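You operate a simulated robot arm through the tools that you are given. There is no shell and no other tool. Be economical: measure what you need, move in short steps, check, and stop when the job is done.

The job below is to be done with a simulated two-armed robot. You get a single attempt, and the scene is never put back.

TASK
Move the strapped carton onto the pallet, then lower the lift again.
Fine: raise the lift, run the belt out and push the carton across. Where these are worked on the way, their far stop is far enough and under half their travel is too little: pallet lift.

Only the result counts: the job must be done as asked and must still hold three seconds after the hand-in. Knocking over, shifting, dropping, spilling or breaking anything else fails it.

THE ROBOT
Two 7-joint arms with two-finger parallel grippers on one trunk, on a base that drives. Base frame: it is fixed to the floor where the robot stands at the start and does not move with it; the origin is under the middle of the robot, x ahead of it, y to its left, z up. Readings come in mm, degrees, newtons and seconds.
The left shoulder is at the start at [61, 197, 1079], the right one opposite. With the tool pointing down near the work surface each hand reaches from about 100 to 520 mm from the robot's upright axis, wherever it stands, measured 20 degrees to its own side. Places, roughly: down key [400, -100, 800]; feed key [400, 600, 800]; higher key [400, 500, 800]; lower key [400, 600, 800]; out key [400, 100, 800]; pallet lift [700, -600, 200]; press lever [600, 2100, 1200]; step key [400, 400, 800]; strap start button [400, 200, 800]; up key [400, 0, 800]; yellow latch knob [300, 300, 500]. Payload 1.57 kg a hand.
Tool frame (each hand has its own): the origin (TCP) lies between the finger pads and is the grasp point; the fingertips stand 30 mm ahead of it; z points along the fingers, y is the line along which they close. The gripper opens to 110 mm. The fingers are 24 mm wide and 12 mm thick; the gripper's body (48 by 112 mm) begins 78 mm behind the TCP.
Orientation is that of the tool frame in the base frame, as [roll, pitch, yaw] about the fixed x, y, z axes, in that order (R = Rz(yaw) Ry(pitch) Rx(roll)). With the fingers straight down and closing along the base's y, the tool's x points along the base's -x, its y along +y and its z along -z.

THE INTERFACE
- The arms move only by the tool servo_tool. It takes "left_steps", "right_steps" or both (then of equal length, played together; a hand with none holds still); each is a list of rows, each a list of 7 numbers: the turn, a rotation vector about the tool's x, y, z in units of 60 degrees (1.0 is 60 degrees), then the shift along the tool's x, y, z in units of 100 mm (1.0 is 100 mm), then the finger opening in m, from 0 to 0.11. In form: [[rx, ry, rz, tx, ty, tz, grip], ...]. A call has 1 to 10 rows; each row is the pose to reach, as a shift and turn from the pose commanded when the call began, along the tool's axes at that moment. A call with a number of a shift or a turn outside -1 to 1 is refused whole. A row lasts 0.2 s, in which the tool goes at most 50 mm and 8.6 degrees; a call with a longer step from one row to the next is refused whole, and so is a gripper value outside its range. A pose out of reach is approached as far as the arm can. The call stops where the force on the tool passes 40 N (or 10 N more than at its start, if that is more) or the arm is blocked; 0.2 s more then pass. The fingers move at their own pace (about 72 mm/s each) and stop on an object; they squeeze with about 37 N. The grip force told is the motor's: it shows also when the fingers shut on nothing. Time passes only in rows, and 0.2 s behind the last, so rows that repeat a pose let the fingers close. It gives the time, the measured TCP pose, the force on the tool (base axes), the opening and the grip force at its end, in the units of the frame above (readings bear some noise), with the torque about the TCP (base axes, N m) and any sound that the robot's microphone picked up.
- Cameras (640 x 400 px; columns grow to the right, rows downward): "scene" is now at [88.7, 26.8, 1647.6]; the picture's right is [0.43, -0.90, -0.00], its down [-0.81, -0.39, -0.44] and it looks along [0.40, 0.19, -0.90] (base axes); focal length 281 px, centre (320, 200). "left" rides on the left gripper at [70, -16, -141] in its tool frame; the picture's right is [0.23, 0.97, 0.00], its down [-0.86, 0.20, -0.48] and it looks along [-0.47, 0.11, 0.88] (tool axes); focal length 222 px, centre (320, 200). "right" rides on the right gripper at [70, 16, -141] in its tool frame; the picture's right is [-0.23, 0.97, 0.00], its down [-0.85, -0.20, -0.48] and it looks along [-0.47, -0.11, 0.88] (tool axes); focal length 222 px, centre (320, 200).
- camera(camera): a new picture of that camera. No time passes.
- slide_trunk(by): slides the trunk up (or, below 0, down) by that many mm; the arms and the scene camera ride with it, the base frame stays. It gives what a move gives, with no picture.
- base_move(legs): drives the robot by 1 to 6 legs, each [ahead, left, turn to the left] in mm, mm and degrees, along the robot's own axes; the way and the turn of a leg run together, so that a leg with both is an arc; at most 1500 mm and 180 degrees a leg. The arms and the cameras ride along, it lands a little off, and it stops where it bumps. It gives what a move gives.
- aim_head(pan, tilt): turns the head with the scene camera to pan (to the left, within 86 degrees either way) and tilt (down, from -29 to 69), counted from straight ahead of the robot. It gives what a move gives.
- locate(camera, pixels): for up to 12 pixels [column, row] of the newest picture of that camera ("zoom" is the newest enlarged one), the place [x, y, z] in the base frame of the surface seen there, good to about 3 mm. No time passes.
- zoom(camera, box): a new picture of the part [left, top, right, bottom] of that camera's present view, enlarged. No time passes.
- sign_off(): hands the job in; it is judged then, once.

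Work in short steps. Measure before you move; look again where a grasp or a placing could have gone wrong, and mend it. You have 80 turns and 62 pictures in all, those below and enlarged ones among them. Open the grippers and draw the arms clear of the work before you hand the job in, unless the task says otherwise; then end with one line.

The tools are called after ">>>" by a JSON object that holds its "name" and its "arguments". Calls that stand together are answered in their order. servo_tool: Moves the arms, as the interface text tells. Its arguments: {"type":"object","properties":{"left_steps":{"type":"array"},"right_steps":{"type":"array"}},"required":[]} The other tools are called the same way: slide_trunk (by) slides the trunk up or down; base_move (legs) drives the base; aim_head (pan, tilt) turns the head that bears the scene camera; camera (camera) takes a picture; locate (camera, pixels) gives the place of the surface under pixels of a picture; zoom (camera, box) takes an enlarged picture of a part of a camera's view; sign_off () hands the job in.

At the start:

```text
time: 0.0
left_eef_pos: [386.4, 230.4, 1070.9]
left_tool_rot: [-180.0, 0.0, -179.9]
left_contact_force: [0.3, 0.5, 0.6]
left_wrist_torque: [0.01, -0.07, 0.01]
left_gripper_width: 110.0
left_gripper_force: 0.0
right_eef_pos: [348.7, -153.2, 1152.5]
right_tool_rot: [180.0, -0.2, -180.0]
right_contact_force: [0.3, 0.4, -0.5]
right_wrist_torque: [0.02, 0.02, 0.0]
right_gripper_width: 110.1
right_gripper_force: 0.0
trunk travel left (down, up): [-675.0, 315.0]
robot x, y, heading: [-1.4, 0.3, -0.1]
head pan, tilt: [25.6, 63.6]
```

scene: 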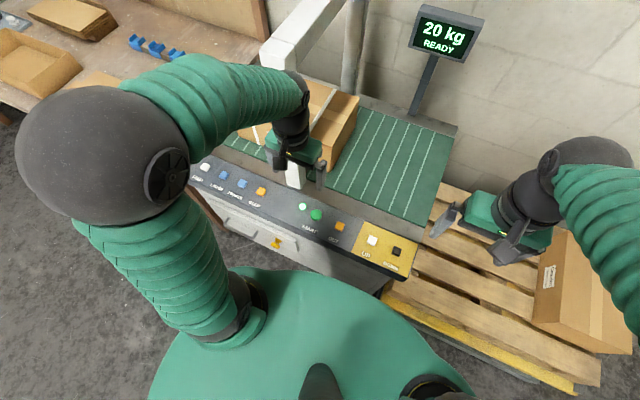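
right: 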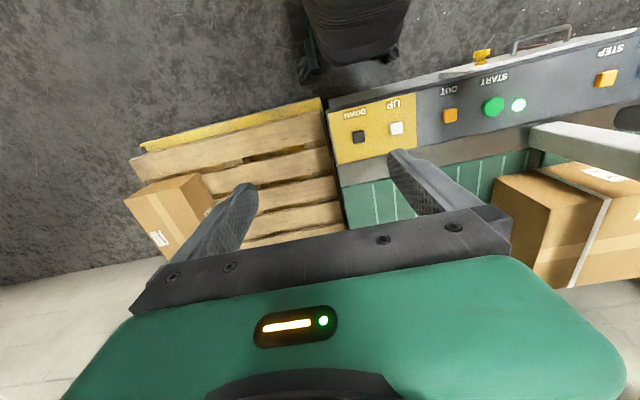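
left: 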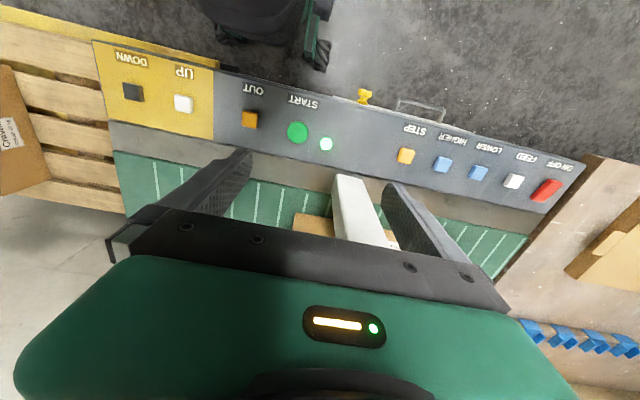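

The pictures show the panel with OUT, UP and DOWN keys, and the pallet at the right. I measure the keys, belt, carton and pallet.

>>> {"name": "locate", "arguments": {"camera": "right", "pixels": [[358, 137], [396, 128], [450, 115], [372, 205], [290, 135], [262, 215], [225, 145], [530, 200], [575, 200], [170, 195], [345, 172], [375, 155]]}}

>>> {"name": "locate", "arguments": {"camera": "scene", "pixels": [[340, 227], [372, 240], [397, 251], [336, 130], [345, 93], [420, 200], [455, 140], [440, 215], [480, 290], [575, 385], [355, 238], [385, 247]]}}

>>> {"name": "zoom", "arguments": {"camera": "right", "box": [320, 60, 640, 260]}}

```text
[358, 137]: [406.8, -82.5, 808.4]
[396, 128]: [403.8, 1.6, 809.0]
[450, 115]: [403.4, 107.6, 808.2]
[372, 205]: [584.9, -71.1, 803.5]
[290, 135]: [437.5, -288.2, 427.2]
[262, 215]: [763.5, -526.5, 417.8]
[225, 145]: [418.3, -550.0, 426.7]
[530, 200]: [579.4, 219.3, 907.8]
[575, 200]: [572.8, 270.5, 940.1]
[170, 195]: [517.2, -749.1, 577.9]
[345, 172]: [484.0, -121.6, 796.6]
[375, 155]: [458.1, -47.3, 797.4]
```

```text
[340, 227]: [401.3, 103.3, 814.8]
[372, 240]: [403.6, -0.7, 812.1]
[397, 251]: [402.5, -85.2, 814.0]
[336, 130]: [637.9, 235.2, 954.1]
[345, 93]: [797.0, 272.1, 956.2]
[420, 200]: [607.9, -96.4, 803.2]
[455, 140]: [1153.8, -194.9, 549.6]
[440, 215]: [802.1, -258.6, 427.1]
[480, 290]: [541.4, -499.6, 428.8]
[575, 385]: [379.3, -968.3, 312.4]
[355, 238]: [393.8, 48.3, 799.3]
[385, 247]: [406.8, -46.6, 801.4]
```

```text
2.00 times, centred on (480, 160) of right
```

zoom: 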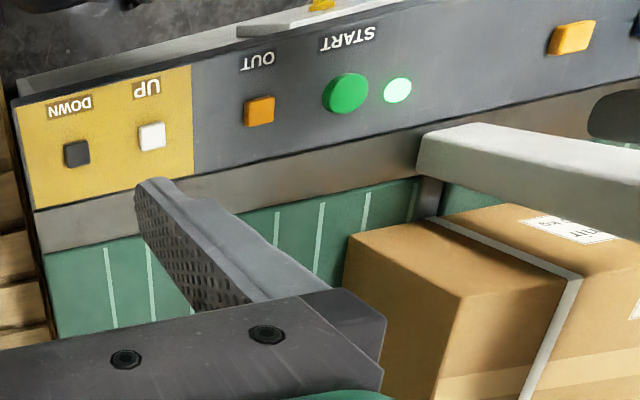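

Keys: DOWN (405,-84), UP (403,0), OUT (402,105), tops about z 812. I move the right hand, closed, toward above UP.

>>> {"name": "servo_tool", "arguments": {"right_steps": [[0, 0, 0, -0.13, 0.3, 0.25, 0], [0, 0, 0, -0.27, 0.6, 0.5, 0], [0, 0, 0, -0.4, 0.8, 0.75, 0], [0, 0, 0, -0.54, 1.0, 1.0, 0]]}}

>>> {"name": "servo_tool", "arguments": {"right_steps": [[0, 0, 0, 0, 0.25, 0.35, 0], [0, 0, 0, 0, 0.53, 0.7, 0], [0, 0, 0, 0, 0.53, 1.0, 0]]}}

>>> {"name": "servo_tool", "arguments": {"right_steps": [[0, 0, 0, 0, 0, 0.35, 0], [0, 0, 0, 0, 0, 0.7, 0], [0, 0, 0, 0, 0, 0.75, 0]]}}

>>> {"name": "camera", "arguments": {"camera": "right"}}

```text
time: 1.0
left_eef_pos: [387.3, 231.8, 1069.3]
left_tool_rot: [-180.0, -0.1, -180.0]
left_contact_force: [0.2, -0.7, 0.1]
left_wrist_torque: [-0.01, 0.0, 0.01]
left_gripper_width: 110.0
left_gripper_force: 0.2
right_eef_pos: [402.7, -49.0, 1049.5]
right_tool_rot: [-179.9, -0.1, -179.9]
right_contact_force: [0.6, 0.2, -1.3]
right_wrist_torque: [-0.01, -0.01, -0.01]
right_gripper_width: 0.0
right_gripper_force: 17.7
trunk travel left (down, up): [-675.0, 315.0]
robot x, y, heading: [-1.7, 0.6, -0.1]
head pan, tilt: [25.6, 63.6]
```

```text
time: 1.8
left_eef_pos: [385.7, 232.9, 1070.0]
left_tool_rot: [-179.9, 0.0, -180.0]
left_contact_force: [1.3, 0.1, 0.3]
left_wrist_torque: [0.0, -0.01, 0.02]
left_gripper_width: 110.1
left_gripper_force: 0.1
right_eef_pos: [398.6, 4.6, 952.5]
right_tool_rot: [-179.9, 0.0, -179.9]
right_contact_force: [-0.1, -0.5, -0.5]
right_wrist_torque: [0.01, 0.02, -0.03]
right_gripper_width: 0.0
right_gripper_force: 21.3
trunk travel left (down, up): [-675.0, 315.0]
robot x, y, heading: [1.1, 0.8, 0.0]
head pan, tilt: [25.6, 63.6]
```

```text
time: 2.6
left_eef_pos: [386.0, 231.8, 1070.2]
left_tool_rot: [-179.9, -0.1, 179.9]
left_contact_force: [0.6, -0.1, 0.0]
left_wrist_torque: [-0.01, 0.02, 0.0]
left_gripper_width: 110.3
left_gripper_force: 0.1
right_eef_pos: [401.0, 2.8, 877.3]
right_tool_rot: [-179.9, 0.0, -179.9]
right_contact_force: [-0.9, 0.4, 0.4]
right_wrist_torque: [-0.02, -0.01, -0.02]
right_gripper_width: 0.0
right_gripper_force: 21.5
trunk travel left (down, up): [-675.0, 315.0]
robot x, y, heading: [0.9, -1.9, 0.0]
head pan, tilt: [25.6, 63.6]
```

```text
57 pictures are left
```

right: 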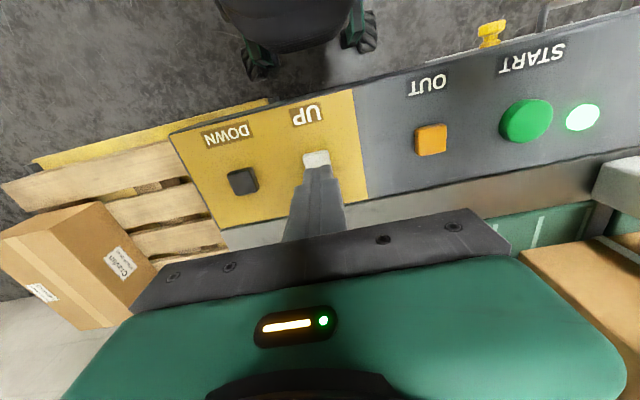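

The closed fingers are above UP (316,160). I press gently, about 42 mm down, holding a moment.

>>> {"name": "servo_tool", "arguments": {"right_steps": [[0, 0, 0, 0, 0, 0.25, 0], [0, 0, 0, 0, 0, 0.35, 0], [0, 0, 0, 0, 0, 0.4, 0], [0, 0, 0, 0, 0, 0.43, 0], [0, 0, 0, 0, 0, 0.43, 0], [0, 0, 0, 0, 0, 0.43, 0]]}}

>>> {"name": "locate", "arguments": {"camera": "right", "pixels": [[165, 220], [155, 190]]}}

>>> {"name": "camera", "arguments": {"camera": "right"}}

```text
time: 4.0
left_eef_pos: [385.9, 231.6, 1070.3]
left_tool_rot: [-180.0, 0.0, -180.0]
left_contact_force: [0.3, -0.5, -0.8]
left_wrist_torque: [0.05, -0.01, -0.02]
left_gripper_width: 110.1
left_gripper_force: 0.1
right_eef_pos: [402.3, 2.1, 835.6]
right_tool_rot: [-180.0, 0.0, -180.0]
right_contact_force: [-1.6, -0.8, 7.7]
right_wrist_torque: [-0.03, 0.03, 0.0]
right_gripper_width: 0.1
right_gripper_force: 21.3
trunk travel left (down, up): [-675.0, 315.0]
robot x, y, heading: [-3.2, 0.7, 0.2]
head pan, tilt: [25.6, 63.6]
heard: click
```

```text
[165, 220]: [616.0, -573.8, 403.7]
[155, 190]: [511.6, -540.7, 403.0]
```

```text
56 pictures are left
```

right: 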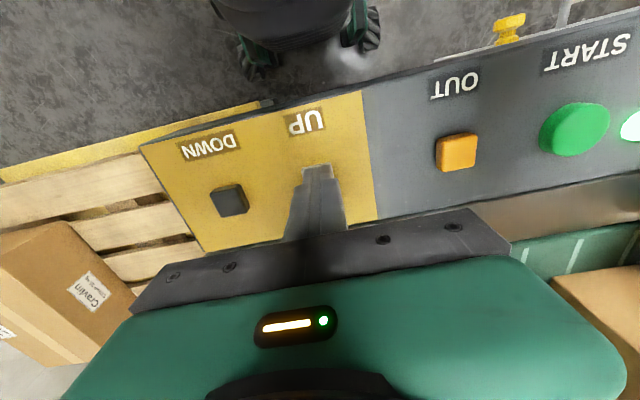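

Clicked; I check whether the lift rises while held, holding for 2 s more.

>>> {"name": "servo_tool", "arguments": {"right_steps": [[0, 0, 0, 0, 0, 0, 0], [0, 0, 0, 0, 0, 0, 0], [0, 0, 0, 0, 0, 0, 0], [0, 0, 0, 0, 0, 0, 0], [0, 0, 0, 0, 0, 0, 0], [0, 0, 0, 0, 0, 0, 0], [0, 0, 0, 0, 0, 0, 0], [0, 0, 0, 0, 0, 0, 0], [0, 0, 0, 0, 0, 0, 0], [0, 0, 0, 0, 0, 0, 0]]}}

>>> {"name": "camera", "arguments": {"camera": "right"}}

>>> {"name": "locate", "arguments": {"camera": "right", "pixels": [[100, 190], [130, 230], [60, 265]]}}

```text
time: 6.2
left_eef_pos: [386.5, 230.9, 1070.7]
left_tool_rot: [180.0, 0.0, 180.0]
left_contact_force: [0.8, 0.3, -0.2]
left_wrist_torque: [0.0, -0.01, 0.01]
left_gripper_width: 110.1
left_gripper_force: 0.1
right_eef_pos: [400.3, 2.5, 836.2]
right_tool_rot: [180.0, -0.1, 180.0]
right_contact_force: [0.4, -1.2, 8.8]
right_wrist_torque: [-0.02, -0.05, 0.02]
right_gripper_width: 0.0
right_gripper_force: 21.2
trunk travel left (down, up): [-675.0, 315.0]
robot x, y, heading: [-2.0, 0.4, -0.1]
head pan, tilt: [25.6, 63.6]
```

```text
55 pictures are left
```

right: 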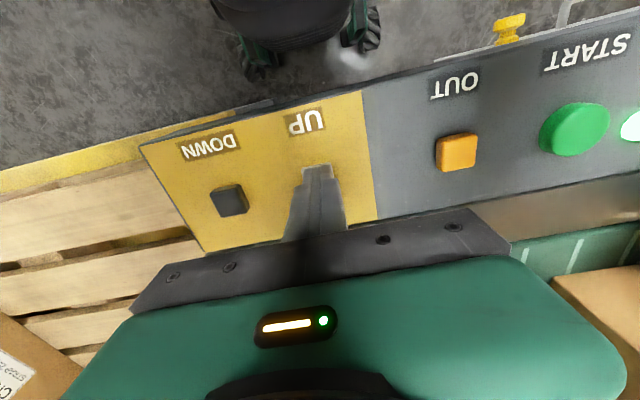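

```text
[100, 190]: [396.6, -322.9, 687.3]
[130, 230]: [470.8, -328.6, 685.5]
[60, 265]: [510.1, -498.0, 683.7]
```

The pallet deck rose from 427 to 687 while held. I hold further.

>>> {"name": "servo_tool", "arguments": {"right_steps": [[0, 0, 0, 0, 0, 0, 0], [0, 0, 0, 0, 0, 0, 0], [0, 0, 0, 0, 0, 0, 0]]}}

>>> {"name": "camera", "arguments": {"camera": "right"}}

>>> {"name": "locate", "arguments": {"camera": "right", "pixels": [[60, 220], [150, 225], [60, 270]]}}

```text
time: 7.0
left_eef_pos: [386.3, 231.4, 1071.3]
left_tool_rot: [-179.9, 0.0, 179.9]
left_contact_force: [-0.2, 0.1, -0.2]
left_wrist_torque: [-0.01, -0.02, -0.01]
left_gripper_width: 109.9
left_gripper_force: 0.0
right_eef_pos: [402.1, 1.1, 835.3]
right_tool_rot: [180.0, 0.0, 180.0]
right_contact_force: [0.8, -0.2, 7.6]
right_wrist_torque: [-0.02, 0.03, -0.03]
right_gripper_width: 0.0
right_gripper_force: 21.0
trunk travel left (down, up): [-675.0, 315.0]
robot x, y, heading: [1.7, 1.9, 0.2]
head pan, tilt: [25.6, 63.6]
```

```text
54 pictures are left
```

right: 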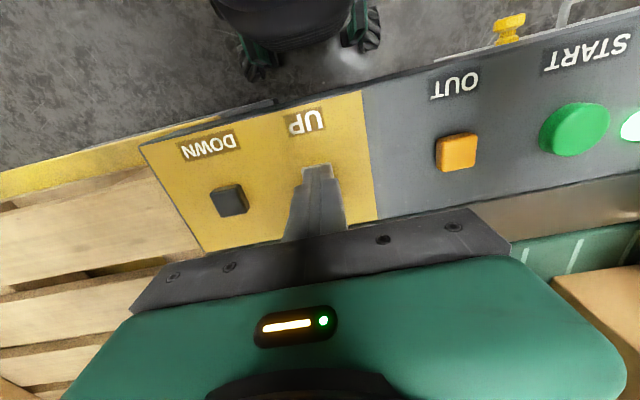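

```text
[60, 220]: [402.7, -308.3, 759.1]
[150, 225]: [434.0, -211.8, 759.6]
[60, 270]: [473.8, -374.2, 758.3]
```

Now at 759 at about 90 mm/s; I hold a bit more to reach the stop.

>>> {"name": "servo_tool", "arguments": {"right_steps": [[0, 0, 0, 0, 0, 0, 0], [0, 0, 0, 0, 0, 0, 0]]}}

>>> {"name": "camera", "arguments": {"camera": "right"}}

>>> {"name": "locate", "arguments": {"camera": "right", "pixels": [[60, 220], [150, 225], [60, 270]]}}

```text
time: 7.6
left_eef_pos: [385.5, 231.9, 1070.7]
left_tool_rot: [179.9, 0.0, 179.9]
left_contact_force: [0.3, -0.1, -0.5]
left_wrist_torque: [0.02, 0.01, 0.03]
left_gripper_width: 110.1
left_gripper_force: 0.1
right_eef_pos: [402.1, 1.4, 835.4]
right_tool_rot: [180.0, 0.0, 179.9]
right_contact_force: [-0.6, -0.6, 9.0]
right_wrist_torque: [-0.03, -0.04, 0.0]
right_gripper_width: 0.1
right_gripper_force: 21.3
trunk travel left (down, up): [-675.0, 315.0]
robot x, y, heading: [-0.2, -0.5, -0.0]
head pan, tilt: [25.6, 63.6]
```

```text
53 pictures are left
```

right: 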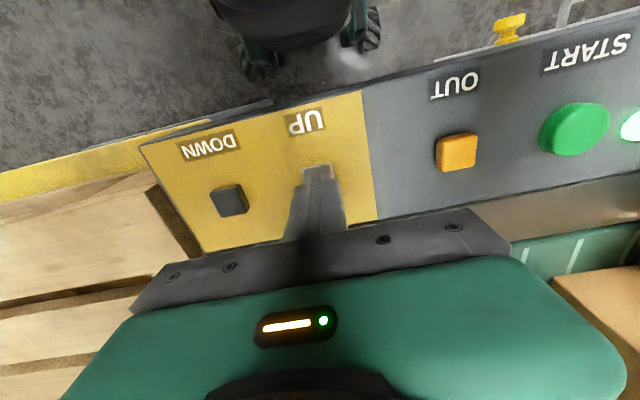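

```text
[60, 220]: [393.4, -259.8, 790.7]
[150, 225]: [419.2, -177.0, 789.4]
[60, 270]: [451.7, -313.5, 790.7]
```

The deck stopped at 790, just below the belt (803): far stop. I release and move over OUT.

>>> {"name": "servo_tool", "arguments": {"right_steps": [[0, 0, 0, 0, 0, -0.4, 0], [0, 0, 0, 0, 0.35, -0.4, 0], [0, 0, 0, 0, 0.7, -0.4, 0], [0, 0, 0, 0, 1.0, -0.4, 0]]}}

>>> {"name": "camera", "arguments": {"camera": "right"}}

>>> {"name": "aim_head", "arguments": {"pan": 5, "tilt": 50}}

>>> {"name": "camera", "arguments": {"camera": "scene"}}

```text
time: 8.6
left_eef_pos: [384.5, 230.8, 1070.3]
left_tool_rot: [180.0, 0.0, -180.0]
left_contact_force: [0.2, -0.5, 0.8]
left_wrist_torque: [0.01, -0.01, -0.01]
left_gripper_width: 110.0
left_gripper_force: 0.1
right_eef_pos: [454.9, 42.3, 884.9]
right_tool_rot: [178.8, 1.0, 170.0]
right_contact_force: [-0.2, 0.6, 0.1]
right_wrist_torque: [-0.01, -0.03, 0.0]
right_gripper_width: 0.0
right_gripper_force: 21.1
trunk travel left (down, up): [-675.0, 315.0]
robot x, y, heading: [-1.4, -2.4, -0.3]
head pan, tilt: [25.6, 63.6]
stopped in row 4 (right hand): the arm was blocked; the commanded pose is now the measured one
```

```text
52 pictures are left
```

right: 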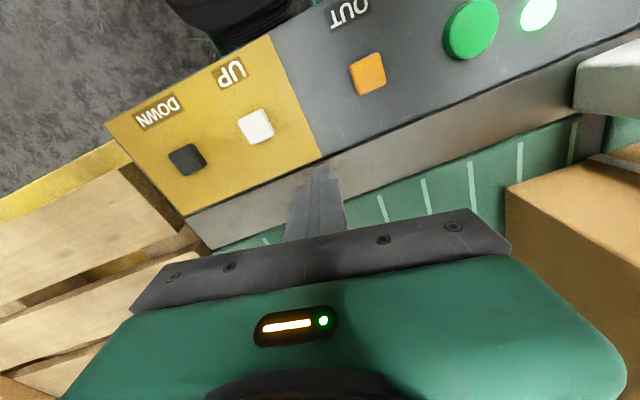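

```text
time: 9.5
left_eef_pos: [384.6, 231.4, 1070.1]
left_tool_rot: [-180.0, 0.1, 179.9]
left_contact_force: [-0.1, -0.4, 0.6]
left_wrist_torque: [0.0, 0.02, -0.01]
left_gripper_width: 109.7
left_gripper_force: 0.1
right_eef_pos: [455.5, 40.4, 882.5]
right_tool_rot: [179.0, 0.9, 170.0]
right_contact_force: [-0.9, -0.3, 0.6]
right_wrist_torque: [0.0, 0.0, 0.02]
right_gripper_width: 0.2
right_gripper_force: 21.4
trunk travel left (down, up): [-675.0, 315.0]
robot x, y, heading: [3.9, 1.5, 0.1]
head pan, tilt: [5.0, 50.0]
```

```text
51 pictures are left
```

scene: 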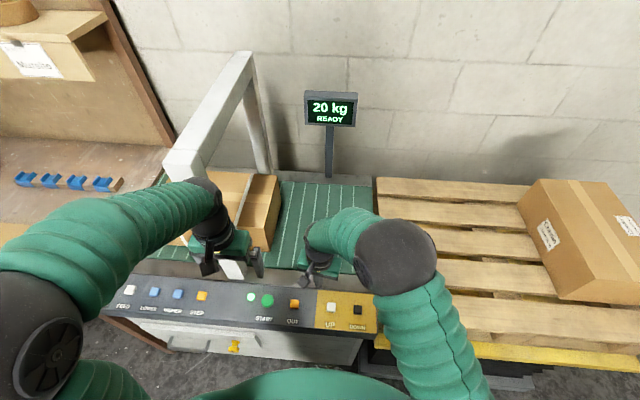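

The right arm ran into its limit there, so the left hand will take OUT. I measure the arch beam and draw the right hand back first.

>>> {"name": "locate", "arguments": {"camera": "scene", "pixels": [[190, 160], [235, 65], [232, 268], [265, 100], [262, 190], [235, 185], [255, 245], [294, 304], [375, 230], [375, 180], [365, 190], [460, 250]]}}

>>> {"name": "servo_tool", "arguments": {"right_steps": [[0, 0, 0, 0.2, -0.3, -0.3, 0], [0, 0, 0, 0.4, -0.6, -0.6, 0], [0.0, 0, -0.08, 0.5, -0.9, -0.9, 0], [0.0, 0, -0.16, 0.5, -1.0, -1.0, 0]]}}

>>> {"name": "camera", "arguments": {"camera": "left"}}

```text
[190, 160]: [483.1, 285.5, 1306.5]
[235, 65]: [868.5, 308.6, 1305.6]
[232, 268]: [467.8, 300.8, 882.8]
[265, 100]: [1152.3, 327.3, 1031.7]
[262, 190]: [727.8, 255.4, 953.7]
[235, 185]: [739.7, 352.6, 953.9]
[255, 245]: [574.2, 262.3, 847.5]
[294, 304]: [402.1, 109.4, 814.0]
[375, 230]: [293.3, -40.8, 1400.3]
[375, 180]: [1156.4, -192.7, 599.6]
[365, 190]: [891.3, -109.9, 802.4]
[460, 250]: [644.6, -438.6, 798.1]
```

```text
time: 10.5
left_eef_pos: [385.4, 229.7, 1070.0]
left_tool_rot: [-180.0, 0.1, 180.0]
left_contact_force: [-0.1, -0.8, 0.0]
left_wrist_torque: [0.03, -0.01, 0.01]
left_gripper_width: 110.2
left_gripper_force: 0.1
right_eef_pos: [382.5, -47.1, 979.9]
right_tool_rot: [179.2, 1.0, -179.7]
right_contact_force: [0.0, -0.3, 0.5]
right_wrist_torque: [0.0, -0.01, -0.02]
right_gripper_width: 0.2
right_gripper_force: 20.7
trunk travel left (down, up): [-675.0, 315.0]
robot x, y, heading: [1.4, -2.4, -0.2]
head pan, tilt: [5.0, 50.0]
```

```text
50 pictures are left
```

left: 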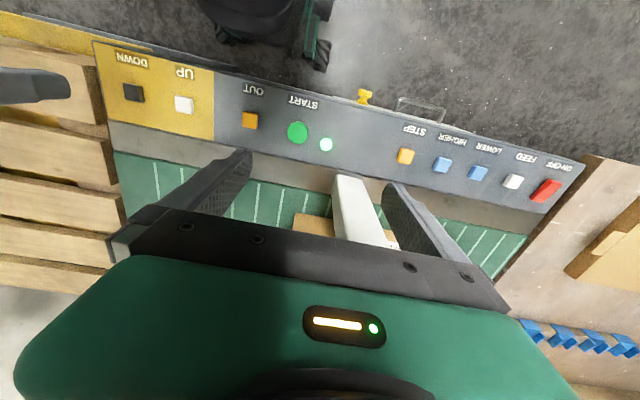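

Post at about (475, 290) clear of the path. Right hand moves out to the right, left hand goes to above OUT.

>>> {"name": "servo_tool", "arguments": {"right_steps": [[0, 0, 0, 0, -0.3, -0.1, 0], [0, 0, 0, 0.1, -0.6, -0.2, 0], [0, 0, 0, 0.2, -0.9, -0.3, 0], [0, 0, 0, 0.2, -1.0, -0.3, 0]], "left_steps": [[0, 0, 0, -0.05, -0.4, 0.2, 0], [0, 0, 0, -0.1, -0.7, 0.5, 0], [0, 0, 0, -0.17, -1.0, 0.75, 0], [0, 0, 0, -0.17, -1.0, 1.0, 0]]}}

>>> {"name": "servo_tool", "arguments": {"left_steps": [[0, 0, 0, 0, -0.24, 0.4, 0], [0, 0, 0, 0, -0.24, 0.8, 0], [0, 0, 0, 0, -0.24, 0.97, 0]]}}

>>> {"name": "camera", "arguments": {"camera": "left"}}

```text
time: 11.5
left_eef_pos: [404.3, 129.1, 968.9]
left_tool_rot: [-180.0, 0.0, -180.0]
left_contact_force: [0.5, 0.6, -0.3]
left_wrist_torque: [0.03, 0.0, 0.01]
left_gripper_width: 0.0
left_gripper_force: 17.8
right_eef_pos: [364.3, -150.1, 1007.9]
right_tool_rot: [179.1, 1.0, -179.8]
right_contact_force: [0.2, -0.4, 0.0]
right_wrist_torque: [0.0, -0.02, 0.02]
right_gripper_width: 0.0
right_gripper_force: 21.2
trunk travel left (down, up): [-675.0, 315.0]
robot x, y, heading: [0.1, 0.9, 0.1]
head pan, tilt: [5.0, 50.0]
```

```text
time: 12.3
left_eef_pos: [404.2, 108.9, 874.2]
left_tool_rot: [179.9, 0.2, -179.8]
left_contact_force: [0.3, -0.4, 0.7]
left_wrist_torque: [0.04, 0.01, -0.02]
left_gripper_width: 0.0
left_gripper_force: 21.2
right_eef_pos: [362.1, -150.0, 1008.3]
right_tool_rot: [179.0, 1.0, -179.9]
right_contact_force: [-0.4, -0.2, 0.4]
right_wrist_torque: [-0.06, -0.02, -0.01]
right_gripper_width: 0.0
right_gripper_force: 21.4
trunk travel left (down, up): [-675.0, 315.0]
robot x, y, heading: [-1.4, 0.4, -0.2]
head pan, tilt: [5.0, 50.0]
```

```text
49 pictures are left
```

left: 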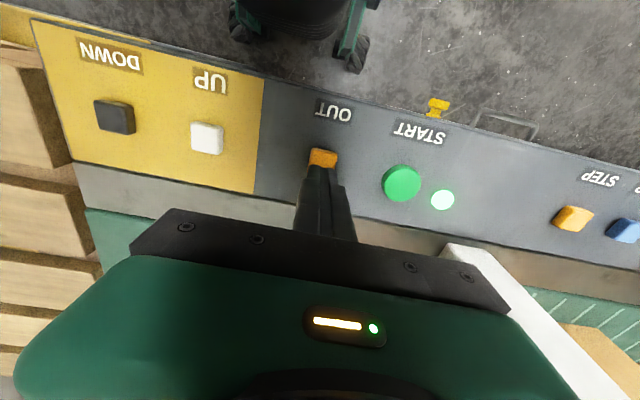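

The left fingers are over OUT (322,158). I press about 39 mm down.

>>> {"name": "servo_tool", "arguments": {"left_steps": [[0, 0, 0, 0, 0, 0.25, 0], [0, 0, 0, 0, 0, 0.33, 0], [0, 0, 0, 0, 0, 0.37, 0], [0, 0, 0, 0, 0, 0.4, 0], [0, 0, 0, 0, 0, 0.4, 0]]}}

>>> {"name": "camera", "arguments": {"camera": "scene"}}

```text
time: 13.5
left_eef_pos: [403.1, 105.8, 834.9]
left_tool_rot: [-180.0, 0.2, -180.0]
left_contact_force: [0.5, 0.8, 15.4]
left_wrist_torque: [0.08, -0.04, -0.04]
left_gripper_width: 0.2
left_gripper_force: 21.8
right_eef_pos: [363.5, -149.3, 1009.0]
right_tool_rot: [179.1, 1.2, -179.8]
right_contact_force: [0.3, -0.5, -0.5]
right_wrist_torque: [-0.02, 0.01, -0.01]
right_gripper_width: 0.0
right_gripper_force: 21.3
trunk travel left (down, up): [-675.0, 315.0]
robot x, y, heading: [-2.3, -4.7, 0.2]
head pan, tilt: [5.0, 50.0]
heard: click
```

```text
48 pictures are left
```

scene: 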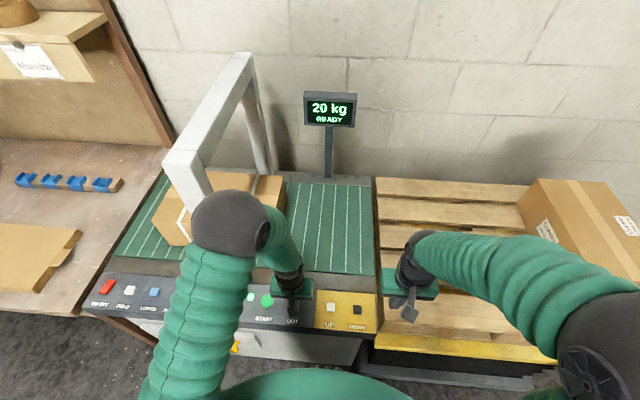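

Click heard and the carton's right edge moved from ~280 to ~285 px. I keep holding.

>>> {"name": "servo_tool", "arguments": {"left_steps": [[0, 0, 0, 0, 0, 0, 0], [0, 0, 0, 0, 0, 0, 0], [0, 0, 0, 0, 0, 0, 0], [0, 0, 0, 0, 0, 0, 0], [0, 0, 0, 0, 0, 0, 0]]}}

>>> {"name": "camera", "arguments": {"camera": "scene"}}

```text
time: 14.7
left_eef_pos: [403.2, 107.4, 834.5]
left_tool_rot: [-180.0, 0.1, -180.0]
left_contact_force: [3.6, 1.0, 17.0]
left_wrist_torque: [0.08, -0.14, -0.01]
left_gripper_width: 0.2
left_gripper_force: 21.9
right_eef_pos: [362.0, -150.0, 1008.0]
right_tool_rot: [179.1, 0.9, -179.7]
right_contact_force: [-1.3, -0.3, -0.7]
right_wrist_torque: [-0.01, -0.01, -0.01]
right_gripper_width: 0.0
right_gripper_force: 21.0
trunk travel left (down, up): [-675.0, 315.0]
robot x, y, heading: [-2.0, -1.6, 0.2]
head pan, tilt: [5.0, 50.0]
```

```text
47 pictures are left
```

scene: 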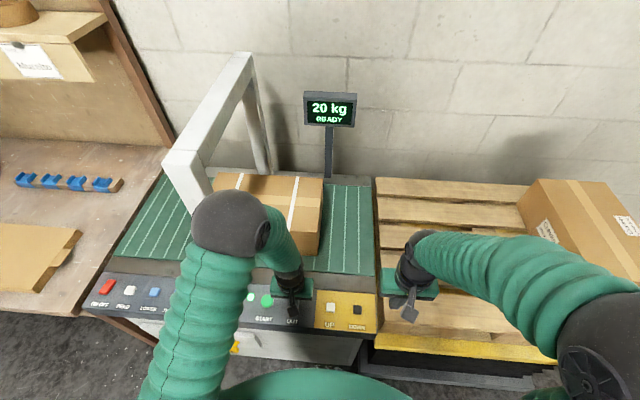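

It travels about 75 mm/s toward the pallet. Keep holding.

>>> {"name": "servo_tool", "arguments": {"left_steps": [[0, 0, 0, 0, 0, 0, 0], [0, 0, 0, 0, 0, 0, 0], [0, 0, 0, 0, 0, 0, 0], [0, 0, 0, 0, 0, 0, 0], [0, 0, 0, 0, 0, 0, 0], [0, 0, 0, 0, 0, 0, 0], [0, 0, 0, 0, 0, 0, 0], [0, 0, 0, 0, 0, 0, 0], [0, 0, 0, 0, 0, 0, 0]]}}

>>> {"name": "camera", "arguments": {"camera": "scene"}}

>>> {"name": "locate", "arguments": {"camera": "scene", "pixels": [[378, 185], [372, 270], [300, 300], [330, 200], [365, 200], [520, 195], [560, 295], [550, 190]]}}

```text
time: 16.7
left_eef_pos: [403.4, 106.3, 834.8]
left_tool_rot: [179.9, 0.1, 179.9]
left_contact_force: [5.0, 0.9, 17.1]
left_wrist_torque: [0.01, -0.16, 0.02]
left_gripper_width: 0.1
left_gripper_force: 21.5
right_eef_pos: [363.3, -149.4, 1008.7]
right_tool_rot: [179.1, 1.0, -179.9]
right_contact_force: [0.3, 0.0, 0.1]
right_wrist_torque: [0.01, 0.01, 0.0]
right_gripper_width: 0.0
right_gripper_force: 21.4
trunk travel left (down, up): [-675.0, 315.0]
robot x, y, heading: [2.0, 0.1, -0.0]
head pan, tilt: [5.0, 50.0]
```

```text
46 pictures are left
```

scene: 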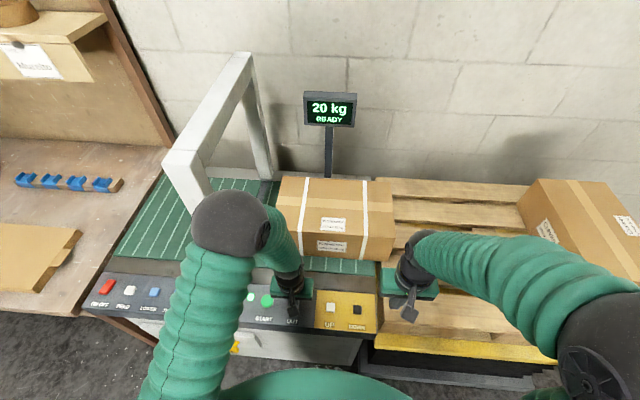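

```text
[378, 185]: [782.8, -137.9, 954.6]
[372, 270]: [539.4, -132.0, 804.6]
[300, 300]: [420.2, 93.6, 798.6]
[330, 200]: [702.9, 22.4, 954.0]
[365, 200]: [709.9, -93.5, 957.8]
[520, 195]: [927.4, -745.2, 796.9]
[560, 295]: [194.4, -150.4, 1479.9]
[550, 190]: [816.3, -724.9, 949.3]
```

The carton now overhangs the belt end (y≈-135). I keep running the belt.

>>> {"name": "servo_tool", "arguments": {"left_steps": [[0, 0, 0, 0, 0, 0, 0], [0, 0, 0, 0, 0, 0, 0], [0, 0, 0, 0, 0, 0, 0], [0, 0, 0, 0, 0, 0, 0], [0, 0, 0, 0, 0, 0, 0], [0, 0, 0, 0, 0, 0, 0], [0, 0, 0, 0, 0, 0, 0]]}}

>>> {"name": "camera", "arguments": {"camera": "scene"}}

>>> {"name": "locate", "arguments": {"camera": "scene", "pixels": [[340, 190], [360, 190], [400, 190], [400, 210], [440, 200]]}}

```text
time: 18.3
left_eef_pos: [402.7, 106.0, 834.2]
left_tool_rot: [180.0, 0.1, -180.0]
left_contact_force: [4.3, 1.0, 17.3]
left_wrist_torque: [0.02, -0.13, 0.01]
left_gripper_width: 0.0
left_gripper_force: 21.5
right_eef_pos: [363.8, -149.7, 1008.1]
right_tool_rot: [179.0, 1.0, -179.8]
right_contact_force: [0.0, 0.9, -0.1]
right_wrist_torque: [0.02, -0.01, 0.01]
right_gripper_width: 0.2
right_gripper_force: 21.4
trunk travel left (down, up): [-675.0, 315.0]
robot x, y, heading: [-2.4, 2.7, -0.1]
head pan, tilt: [5.0, 50.0]
```

```text
45 pictures are left
```

scene: 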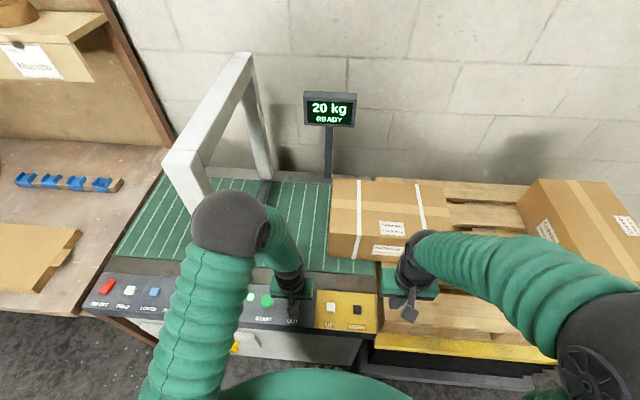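

```text
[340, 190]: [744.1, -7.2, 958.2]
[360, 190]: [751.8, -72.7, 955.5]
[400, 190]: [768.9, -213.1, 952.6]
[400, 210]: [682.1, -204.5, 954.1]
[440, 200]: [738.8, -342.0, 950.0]
```

Left edge about y 25, right about -360; still 160 mm on the belt. Hold on.

>>> {"name": "servo_tool", "arguments": {"left_steps": [[0, 0, 0, 0, 0, 0, 0], [0, 0, 0, 0, 0, 0, 0], [0, 0, 0, 0, 0, 0, 0], [0, 0, 0, 0, 0, 0, 0], [0, 0, 0, 0, 0, 0, 0], [0, 0, 0, 0, 0, 0, 0], [0, 0, 0, 0, 0, 0, 0]]}}

>>> {"name": "camera", "arguments": {"camera": "scene"}}

>>> {"name": "locate", "arguments": {"camera": "scene", "pixels": [[360, 190], [400, 190], [440, 190], [400, 210], [470, 200]]}}

```text
time: 19.9
left_eef_pos: [403.6, 107.0, 833.5]
left_tool_rot: [-180.0, 0.1, 180.0]
left_contact_force: [3.2, 2.0, 17.2]
left_wrist_torque: [0.02, -0.1, 0.02]
left_gripper_width: 0.0
left_gripper_force: 21.4
right_eef_pos: [363.3, -150.4, 1007.9]
right_tool_rot: [179.1, 1.2, -179.7]
right_contact_force: [0.6, -0.7, -0.5]
right_wrist_torque: [-0.01, 0.01, 0.01]
right_gripper_width: 0.1
right_gripper_force: 21.6
trunk travel left (down, up): [-675.0, 315.0]
robot x, y, heading: [1.9, 0.1, 0.3]
head pan, tilt: [5.0, 50.0]
```

```text
44 pictures are left
```

scene: 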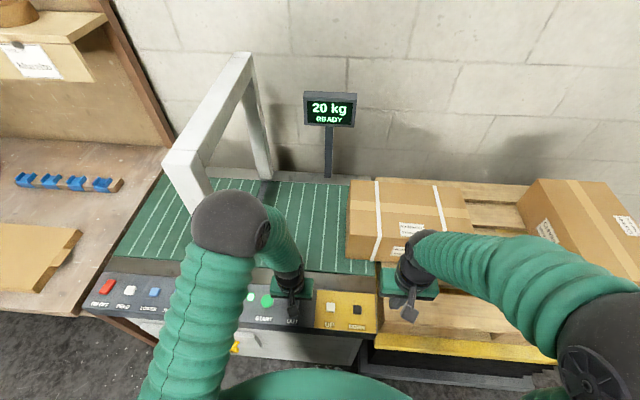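

```text
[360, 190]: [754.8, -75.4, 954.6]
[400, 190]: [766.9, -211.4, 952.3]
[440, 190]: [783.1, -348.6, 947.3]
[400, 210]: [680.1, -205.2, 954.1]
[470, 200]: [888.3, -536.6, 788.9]
```

It is slowing but still moving, left edge near y -35. I hold another 2 s.

>>> {"name": "servo_tool", "arguments": {"left_steps": [[0, 0, 0, 0, 0, 0, 0], [0, 0, 0, 0, 0, 0, 0], [0, 0, 0, 0, 0, 0, 0], [0, 0, 0, 0, 0, 0, 0], [0, 0, 0, 0, 0, 0, 0], [0, 0, 0, 0, 0, 0, 0], [0, 0, 0, 0, 0, 0, 0], [0, 0, 0, 0, 0, 0, 0], [0, 0, 0, 0, 0, 0, 0]]}}

>>> {"name": "camera", "arguments": {"camera": "scene"}}

>>> {"name": "locate", "arguments": {"camera": "scene", "pixels": [[370, 190], [380, 190], [455, 190], [362, 225], [560, 210], [520, 190]]}}

```text
time: 21.9
left_eef_pos: [402.7, 106.7, 833.5]
left_tool_rot: [-180.0, 0.1, 180.0]
left_contact_force: [1.9, 0.7, 16.8]
left_wrist_torque: [0.08, -0.07, 0.01]
left_gripper_width: 0.2
left_gripper_force: 21.5
right_eef_pos: [363.2, -148.3, 1006.7]
right_tool_rot: [179.1, 1.1, -179.8]
right_contact_force: [0.4, -1.2, 0.3]
right_wrist_torque: [0.03, -0.03, 0.02]
right_gripper_width: 0.0
right_gripper_force: 21.4
trunk travel left (down, up): [-675.0, 315.0]
robot x, y, heading: [-2.3, 1.1, -0.1]
head pan, tilt: [5.0, 50.0]
```

```text
43 pictures are left
```

scene: 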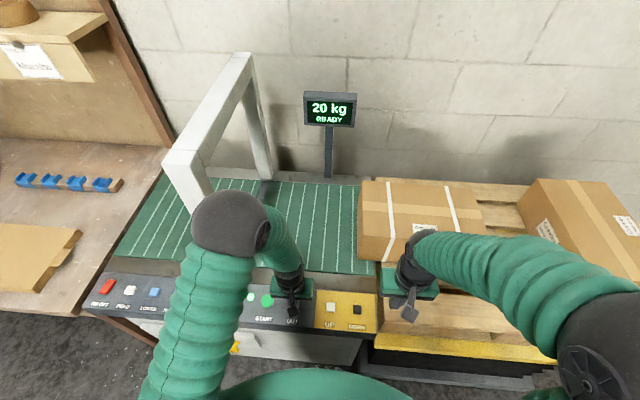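

```text
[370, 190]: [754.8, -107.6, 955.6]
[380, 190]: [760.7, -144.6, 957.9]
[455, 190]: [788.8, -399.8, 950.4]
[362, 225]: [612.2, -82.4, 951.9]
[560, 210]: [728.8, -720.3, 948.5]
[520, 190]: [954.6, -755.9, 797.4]
```

Slowly still moving (left edge ≈ y -72). Hold two more seconds, twice.

>>> {"name": "servo_tool", "arguments": {"left_steps": [[0, 0, 0, 0, 0, 0, 0], [0, 0, 0, 0, 0, 0, 0], [0, 0, 0, 0, 0, 0, 0], [0, 0, 0, 0, 0, 0, 0], [0, 0, 0, 0, 0, 0, 0], [0, 0, 0, 0, 0, 0, 0], [0, 0, 0, 0, 0, 0, 0], [0, 0, 0, 0, 0, 0, 0], [0, 0, 0, 0, 0, 0, 0], [0, 0, 0, 0, 0, 0, 0]]}}

>>> {"name": "servo_tool", "arguments": {"left_steps": [[0, 0, 0, 0, 0, 0, 0], [0, 0, 0, 0, 0, 0, 0], [0, 0, 0, 0, 0, 0, 0], [0, 0, 0, 0, 0, 0, 0], [0, 0, 0, 0, 0, 0, 0], [0, 0, 0, 0, 0, 0, 0], [0, 0, 0, 0, 0, 0, 0], [0, 0, 0, 0, 0, 0, 0], [0, 0, 0, 0, 0, 0, 0]]}}

>>> {"name": "camera", "arguments": {"camera": "scene"}}

>>> {"name": "locate", "arguments": {"camera": "scene", "pixels": [[370, 190], [380, 190], [455, 190], [370, 225], [480, 190], [366, 200]]}}

```text
time: 24.1
left_eef_pos: [402.5, 107.4, 834.7]
left_tool_rot: [179.9, 0.0, 179.9]
left_contact_force: [1.5, 1.2, 17.1]
left_wrist_torque: [0.05, -0.01, 0.03]
left_gripper_width: 0.0
left_gripper_force: 21.2
right_eef_pos: [362.2, -150.2, 1008.9]
right_tool_rot: [179.1, 1.1, -179.8]
right_contact_force: [-1.0, 0.2, 0.3]
right_wrist_torque: [0.01, 0.0, 0.0]
right_gripper_width: 0.3
right_gripper_force: 20.9
trunk travel left (down, up): [-675.0, 315.0]
robot x, y, heading: [0.5, -0.2, -0.0]
head pan, tilt: [5.0, 50.0]
```

```text
time: 26.1
left_eef_pos: [402.3, 107.3, 834.9]
left_tool_rot: [179.9, 0.2, -180.0]
left_contact_force: [1.1, 0.2, 16.0]
left_wrist_torque: [0.01, -0.03, 0.03]
left_gripper_width: 0.0
left_gripper_force: 21.5
right_eef_pos: [363.4, -150.4, 1008.3]
right_tool_rot: [179.1, 1.1, -179.7]
right_contact_force: [0.2, -0.5, -0.4]
right_wrist_torque: [-0.01, -0.01, -0.02]
right_gripper_width: 0.2
right_gripper_force: 21.2
trunk travel left (down, up): [-675.0, 315.0]
robot x, y, heading: [-1.5, -0.2, 0.3]
head pan, tilt: [5.0, 50.0]
```

```text
42 pictures are left
```

scene: 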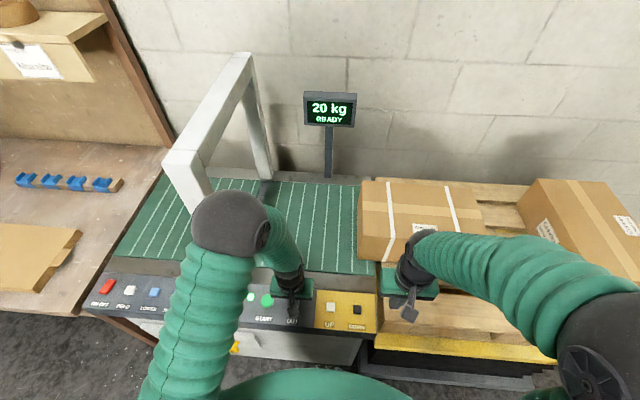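

```text
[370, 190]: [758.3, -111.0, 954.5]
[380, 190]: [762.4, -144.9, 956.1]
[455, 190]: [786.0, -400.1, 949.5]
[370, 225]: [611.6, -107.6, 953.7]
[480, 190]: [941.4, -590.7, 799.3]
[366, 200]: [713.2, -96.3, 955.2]
```

The carton has stopped, left face about y -78; belt end is y -135, so about 60+ mm must be pushed. I lift the left hand off OUT, then look at the gap in front of the robot's base to see whether I can drive closer.

>>> {"name": "servo_tool", "arguments": {"left_steps": [[0, 0, 0, 0, 0, -0.4, 0], [0, 0, 0, 0, 0, -0.8, 0], [0, 0, 0, 0, 0, -1.0, 0]]}}

>>> {"name": "camera", "arguments": {"camera": "left"}}

>>> {"name": "locate", "arguments": {"camera": "left", "pixels": [[320, 30], [260, 55], [345, 55], [340, 60], [410, 100], [200, 60], [100, 45], [440, 105]]}}

```text
time: 26.9
left_eef_pos: [402.6, 107.2, 933.7]
left_tool_rot: [179.9, 0.0, -180.0]
left_contact_force: [0.0, -0.7, -0.6]
left_wrist_torque: [0.02, -0.01, -0.02]
left_gripper_width: 0.0
left_gripper_force: 21.8
right_eef_pos: [364.0, -149.7, 1006.9]
right_tool_rot: [179.1, 1.0, -179.8]
right_contact_force: [-0.1, -0.7, -0.4]
right_wrist_torque: [0.0, -0.01, -0.01]
right_gripper_width: 0.0
right_gripper_force: 21.5
trunk travel left (down, up): [-675.0, 315.0]
robot x, y, heading: [-1.0, -0.6, -0.0]
head pan, tilt: [5.0, 50.0]
```

```text
41 pictures are left
```

left: 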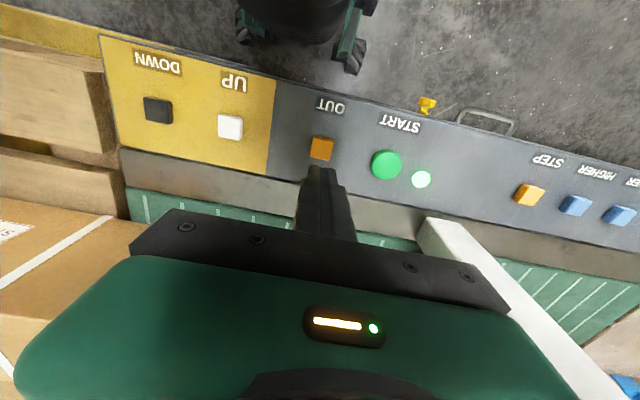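

```text
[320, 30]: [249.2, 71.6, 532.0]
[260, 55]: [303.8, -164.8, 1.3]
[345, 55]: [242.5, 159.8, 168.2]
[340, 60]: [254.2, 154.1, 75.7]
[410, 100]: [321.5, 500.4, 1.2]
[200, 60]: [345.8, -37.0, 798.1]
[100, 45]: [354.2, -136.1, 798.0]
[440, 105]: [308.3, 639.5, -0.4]
```

There is about 60 mm of gap ahead, so first I try posing the left hand from here: tilt the fingers 50° forward while moving ahead over the belt.

>>> {"name": "servo_tool", "arguments": {"left_steps": [[0, -0.139, 0, -0.15, -0.1, 0, 0], [0, -0.278, 0, -0.3, -0.2, 0, 0], [0, -0.417, 0, -0.45, -0.3, 0, 0], [0, -0.556, 0, -0.6, -0.3, 0, 0], [0, -0.694, 0, -0.8, -0.3, 0, 0], [0, -0.833, 0, -1.0, -0.3, 0, 0], [0, -0.833, 0, -1.0, -0.3, 0, 0]]}}

>>> {"name": "servo_tool", "arguments": {"left_steps": [[0.096, 0, 0.08, 0, 0, 0, 0], [0.19, 0, 0.16, 0, 0, 0, 0], [0.287, 0, 0.241, 0, 0, 0, 0], [0.383, 0, 0.321, 0, 0, 0, 0], [0.479, 0, 0.402, 0, 0, 0, 0], [0.574, 0, 0.482, 0, 0, 0, 0], [0.574, 0, 0.482, 0, 0, 0, 0]]}}

>>> {"name": "camera", "arguments": {"camera": "scene"}}

```text
time: 27.9
left_eef_pos: [494.0, 155.9, 975.6]
left_tool_rot: [-174.1, 35.1, -163.8]
left_contact_force: [-0.5, 0.0, -0.1]
left_wrist_torque: [-0.04, -0.04, 0.03]
left_gripper_width: 0.0
left_gripper_force: 21.3
right_eef_pos: [361.7, -148.2, 1009.0]
right_tool_rot: [179.2, 1.1, -179.7]
right_contact_force: [0.3, 0.6, 0.0]
right_wrist_torque: [0.01, 0.01, 0.0]
right_gripper_width: 0.0
right_gripper_force: 20.9
trunk travel left (down, up): [-675.0, 315.0]
robot x, y, heading: [1.7, 3.1, 0.4]
head pan, tilt: [5.0, 50.0]
stopped in row 4 (left hand): the arm was blocked; the commanded pose is now the measured one
```

```text
time: 29.5
left_eef_pos: [493.7, 148.1, 973.9]
left_tool_rot: [-161.4, 41.2, 159.4]
left_contact_force: [-0.4, -0.3, 0.0]
left_wrist_torque: [-0.01, 0.03, 0.01]
left_gripper_width: 0.0
left_gripper_force: 21.4
right_eef_pos: [362.5, -149.5, 1008.8]
right_tool_rot: [179.2, 1.1, -179.9]
right_contact_force: [1.1, 0.1, 0.4]
right_wrist_torque: [0.0, -0.02, -0.01]
right_gripper_width: 0.0
right_gripper_force: 21.4
trunk travel left (down, up): [-675.0, 315.0]
robot x, y, heading: [1.6, 0.6, -0.1]
head pan, tilt: [5.0, 50.0]
```

```text
40 pictures are left
```

scene: 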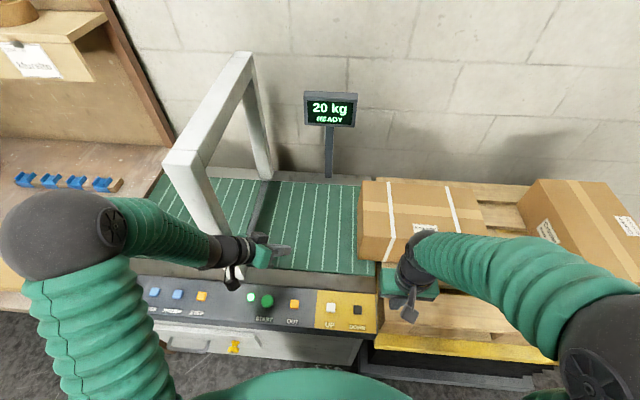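

The hand now points forward-right and down (d≈[0.47,-0.52,-0.71]). To gain reach I drive the base 150 mm right and 30 mm ahead (front at ~270, table front 346).

>>> {"name": "base_move", "arguments": {"legs": [[0, -150, 0], [30, 0, 0]]}}

>>> {"name": "camera", "arguments": {"camera": "scene"}}

```text
time: 31.3
left_eef_pos: [517.7, -6.0, 978.9]
left_tool_rot: [-162.2, 41.4, 159.1]
left_contact_force: [-0.5, 0.1, -0.1]
left_wrist_torque: [0.04, -0.05, 0.04]
left_gripper_width: 0.0
left_gripper_force: 21.0
right_eef_pos: [386.8, -305.4, 1010.2]
right_tool_rot: [178.8, 1.4, -179.7]
right_contact_force: [0.4, 0.3, 1.1]
right_wrist_torque: [0.01, -0.01, 0.01]
right_gripper_width: 0.2
right_gripper_force: 21.6
trunk travel left (down, up): [-675.0, 315.0]
robot x, y, heading: [28.9, -147.2, 0.4]
head pan, tilt: [5.0, 50.0]
```

```text
39 pictures are left
```

scene: 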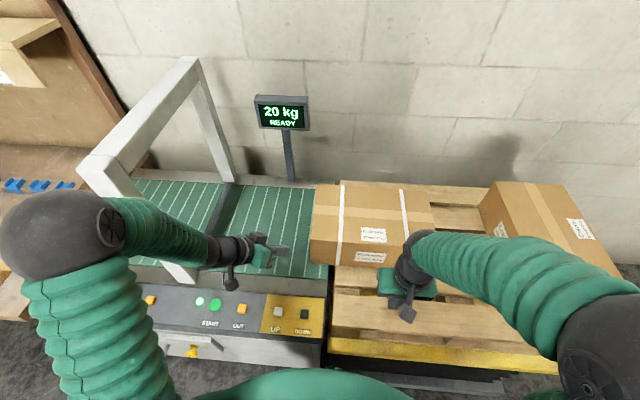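

>>> {"name": "locate", "arguments": {"camera": "scene", "pixels": [[318, 190], [316, 235], [314, 255], [330, 242], [308, 250], [350, 262], [425, 190], [430, 232], [490, 200], [330, 275], [340, 187]]}}

```text
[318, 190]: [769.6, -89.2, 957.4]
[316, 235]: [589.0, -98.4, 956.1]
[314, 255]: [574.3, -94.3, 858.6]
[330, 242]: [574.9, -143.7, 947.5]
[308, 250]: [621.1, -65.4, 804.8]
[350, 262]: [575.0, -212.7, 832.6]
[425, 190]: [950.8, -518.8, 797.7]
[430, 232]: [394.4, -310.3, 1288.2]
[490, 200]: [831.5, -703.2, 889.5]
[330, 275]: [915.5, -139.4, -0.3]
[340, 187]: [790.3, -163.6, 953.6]
```

Carton's left face y≈-85, x 575–800, top 955. I bring the fingertips beside it to TCP (665,-25,895) in two halves.

>>> {"name": "servo_tool", "arguments": {"left_steps": [[0, 0, 0, -0.09, 0.14, 0.23, 0], [0, 0, 0, -0.18, 0.28, 0.46, 0], [0, 0, 0, -0.27, 0.41, 0.7, 0], [0, 0, 0, -0.27, 0.41, 0.7, 0]]}}

>>> {"name": "servo_tool", "arguments": {"left_steps": [[0, 0, 0, -0.09, 0.14, 0.23, 0], [0, 0, 0, -0.18, 0.28, 0.46, 0], [0, 0, 0, -0.27, 0.41, 0.7, 0], [0, 0, 0, -0.27, 0.41, 0.7, 0]]}}

>>> {"name": "camera", "arguments": {"camera": "scene"}}

```text
time: 32.3
left_eef_pos: [597.7, -0.2, 931.2]
left_tool_rot: [-161.0, 41.3, 160.0]
left_contact_force: [0.7, 0.0, 0.4]
left_wrist_torque: [0.01, 0.01, -0.01]
left_gripper_width: 0.0
left_gripper_force: 21.4
right_eef_pos: [393.1, -288.1, 1010.0]
right_tool_rot: [179.5, 1.0, -179.6]
right_contact_force: [-0.2, 0.0, -0.9]
right_wrist_torque: [0.01, 0.01, 0.03]
right_gripper_width: 0.0
right_gripper_force: 21.3
trunk travel left (down, up): [-675.0, 315.0]
robot x, y, heading: [30.6, -148.2, 0.2]
head pan, tilt: [5.0, 50.0]
```

```text
time: 33.3
left_eef_pos: [669.8, -16.2, 893.8]
left_tool_rot: [-161.2, 41.3, 159.8]
left_contact_force: [0.2, 0.8, 0.5]
left_wrist_torque: [-0.05, -0.03, -0.01]
left_gripper_width: 0.1
left_gripper_force: 21.4
right_eef_pos: [392.6, -293.1, 1009.3]
right_tool_rot: [179.4, 1.2, -179.6]
right_contact_force: [-0.6, 0.4, 0.2]
right_wrist_torque: [0.02, -0.01, 0.01]
right_gripper_width: 0.1
right_gripper_force: 21.0
trunk travel left (down, up): [-675.0, 315.0]
robot x, y, heading: [29.7, -148.7, 0.2]
head pan, tilt: [5.0, 50.0]
```

```text
38 pictures are left
```

scene: 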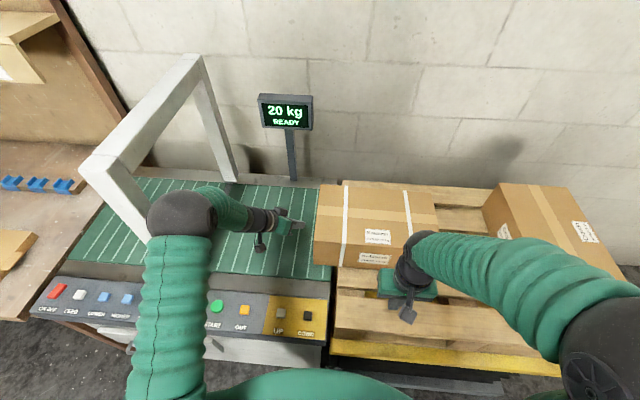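

Fingertip at about (684, -45), beside the carton's centre. I push 100 mm along -y slowly.

>>> {"name": "servo_tool", "arguments": {"left_steps": [[0, 0, 0, -0.053, -0.163, 0.104, 0], [0, 0, 0, -0.106, -0.325, 0.208, 0], [0, 0, 0, -0.146, -0.447, 0.285, 0], [0, 0, 0, -0.186, -0.569, 0.363, 0], [0, 0, 0, -0.225, -0.691, 0.441, 0], [0, 0, 0, -0.265, -0.813, 0.519, 0], [0, 0, 0, -0.305, -0.935, 0.597, 0]]}}

>>> {"name": "camera", "arguments": {"camera": "scene"}}

```text
time: 34.9
left_eef_pos: [670.7, -135.6, 888.9]
left_tool_rot: [-161.2, 41.2, 159.5]
left_contact_force: [1.1, 10.6, -9.9]
left_wrist_torque: [0.41, 0.09, 0.18]
left_gripper_width: 0.0
left_gripper_force: 20.9
right_eef_pos: [395.1, -294.3, 1008.3]
right_tool_rot: [179.4, 0.9, -179.7]
right_contact_force: [-1.1, 0.5, 0.3]
right_wrist_torque: [0.03, 0.03, -0.01]
right_gripper_width: 0.0
right_gripper_force: 22.1
trunk travel left (down, up): [-675.0, 315.0]
robot x, y, heading: [30.1, -146.8, 0.3]
head pan, tilt: [5.0, 50.0]
```

```text
37 pictures are left
```

scene: 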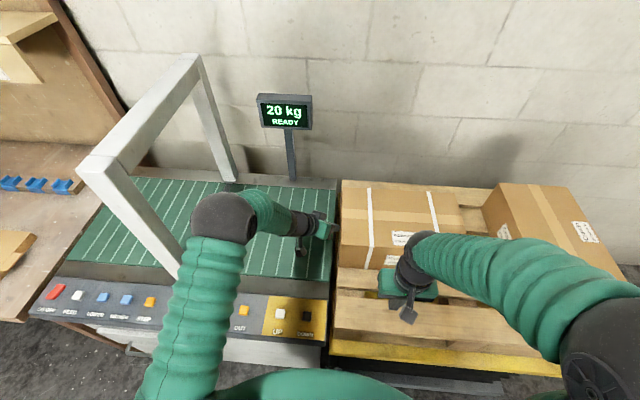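

It slides easily (10 N); left face now about y -165. I push about 45 mm more for a safe margin to the belt, leaving ~100 mm to the other carton.

>>> {"name": "servo_tool", "arguments": {"left_steps": [[0, 0, 0, -0.04, -0.122, 0.078, 0], [0, 0, 0, -0.08, -0.244, 0.156, 0], [0, 0, 0, -0.12, -0.366, 0.234, 0], [0, 0, 0, -0.12, -0.366, 0.234, 0]]}}

>>> {"name": "servo_tool", "arguments": {"left_steps": [[0, 0, 0, 0.106, 0.325, -0.208, 0], [0, 0, 0, 0.2, 0.65, -0.5, 0], [0, 0, 0, 0.2, 0.7, -0.8, 0], [0, 0, 0, 0.2, 0.7, -1.0, 0]]}}

>>> {"name": "camera", "arguments": {"camera": "scene"}}

```text
time: 35.9
left_eef_pos: [669.7, -177.4, 893.8]
left_tool_rot: [-161.1, 41.4, 159.7]
left_contact_force: [2.2, 9.1, -1.4]
left_wrist_torque: [0.21, 0.03, 0.21]
left_gripper_width: 0.0
left_gripper_force: 21.4
right_eef_pos: [393.4, -294.4, 1008.9]
right_tool_rot: [179.5, 1.0, -179.8]
right_contact_force: [-0.8, -0.1, 0.0]
right_wrist_torque: [0.04, 0.02, 0.01]
right_gripper_width: 0.1
right_gripper_force: 21.1
trunk travel left (down, up): [-675.0, 315.0]
robot x, y, heading: [26.7, -150.3, 0.1]
head pan, tilt: [5.0, 50.0]
```

```text
time: 36.9
left_eef_pos: [646.8, -67.4, 934.8]
left_tool_rot: [-161.5, 41.3, 159.6]
left_contact_force: [-0.6, -0.3, -0.2]
left_wrist_torque: [-0.01, 0.0, 0.03]
left_gripper_width: 0.0
left_gripper_force: 21.3
right_eef_pos: [393.3, -295.5, 1009.2]
right_tool_rot: [179.4, 1.2, -179.7]
right_contact_force: [-0.2, -0.8, 0.1]
right_wrist_torque: [0.01, 0.01, -0.01]
right_gripper_width: 0.1
right_gripper_force: 21.3
trunk travel left (down, up): [-675.0, 315.0]
robot x, y, heading: [33.5, -153.3, 0.1]
head pan, tilt: [5.0, 50.0]
```

```text
36 pictures are left
```

scene: 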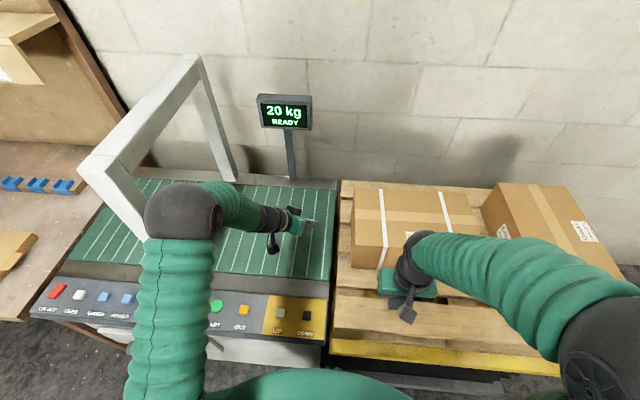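

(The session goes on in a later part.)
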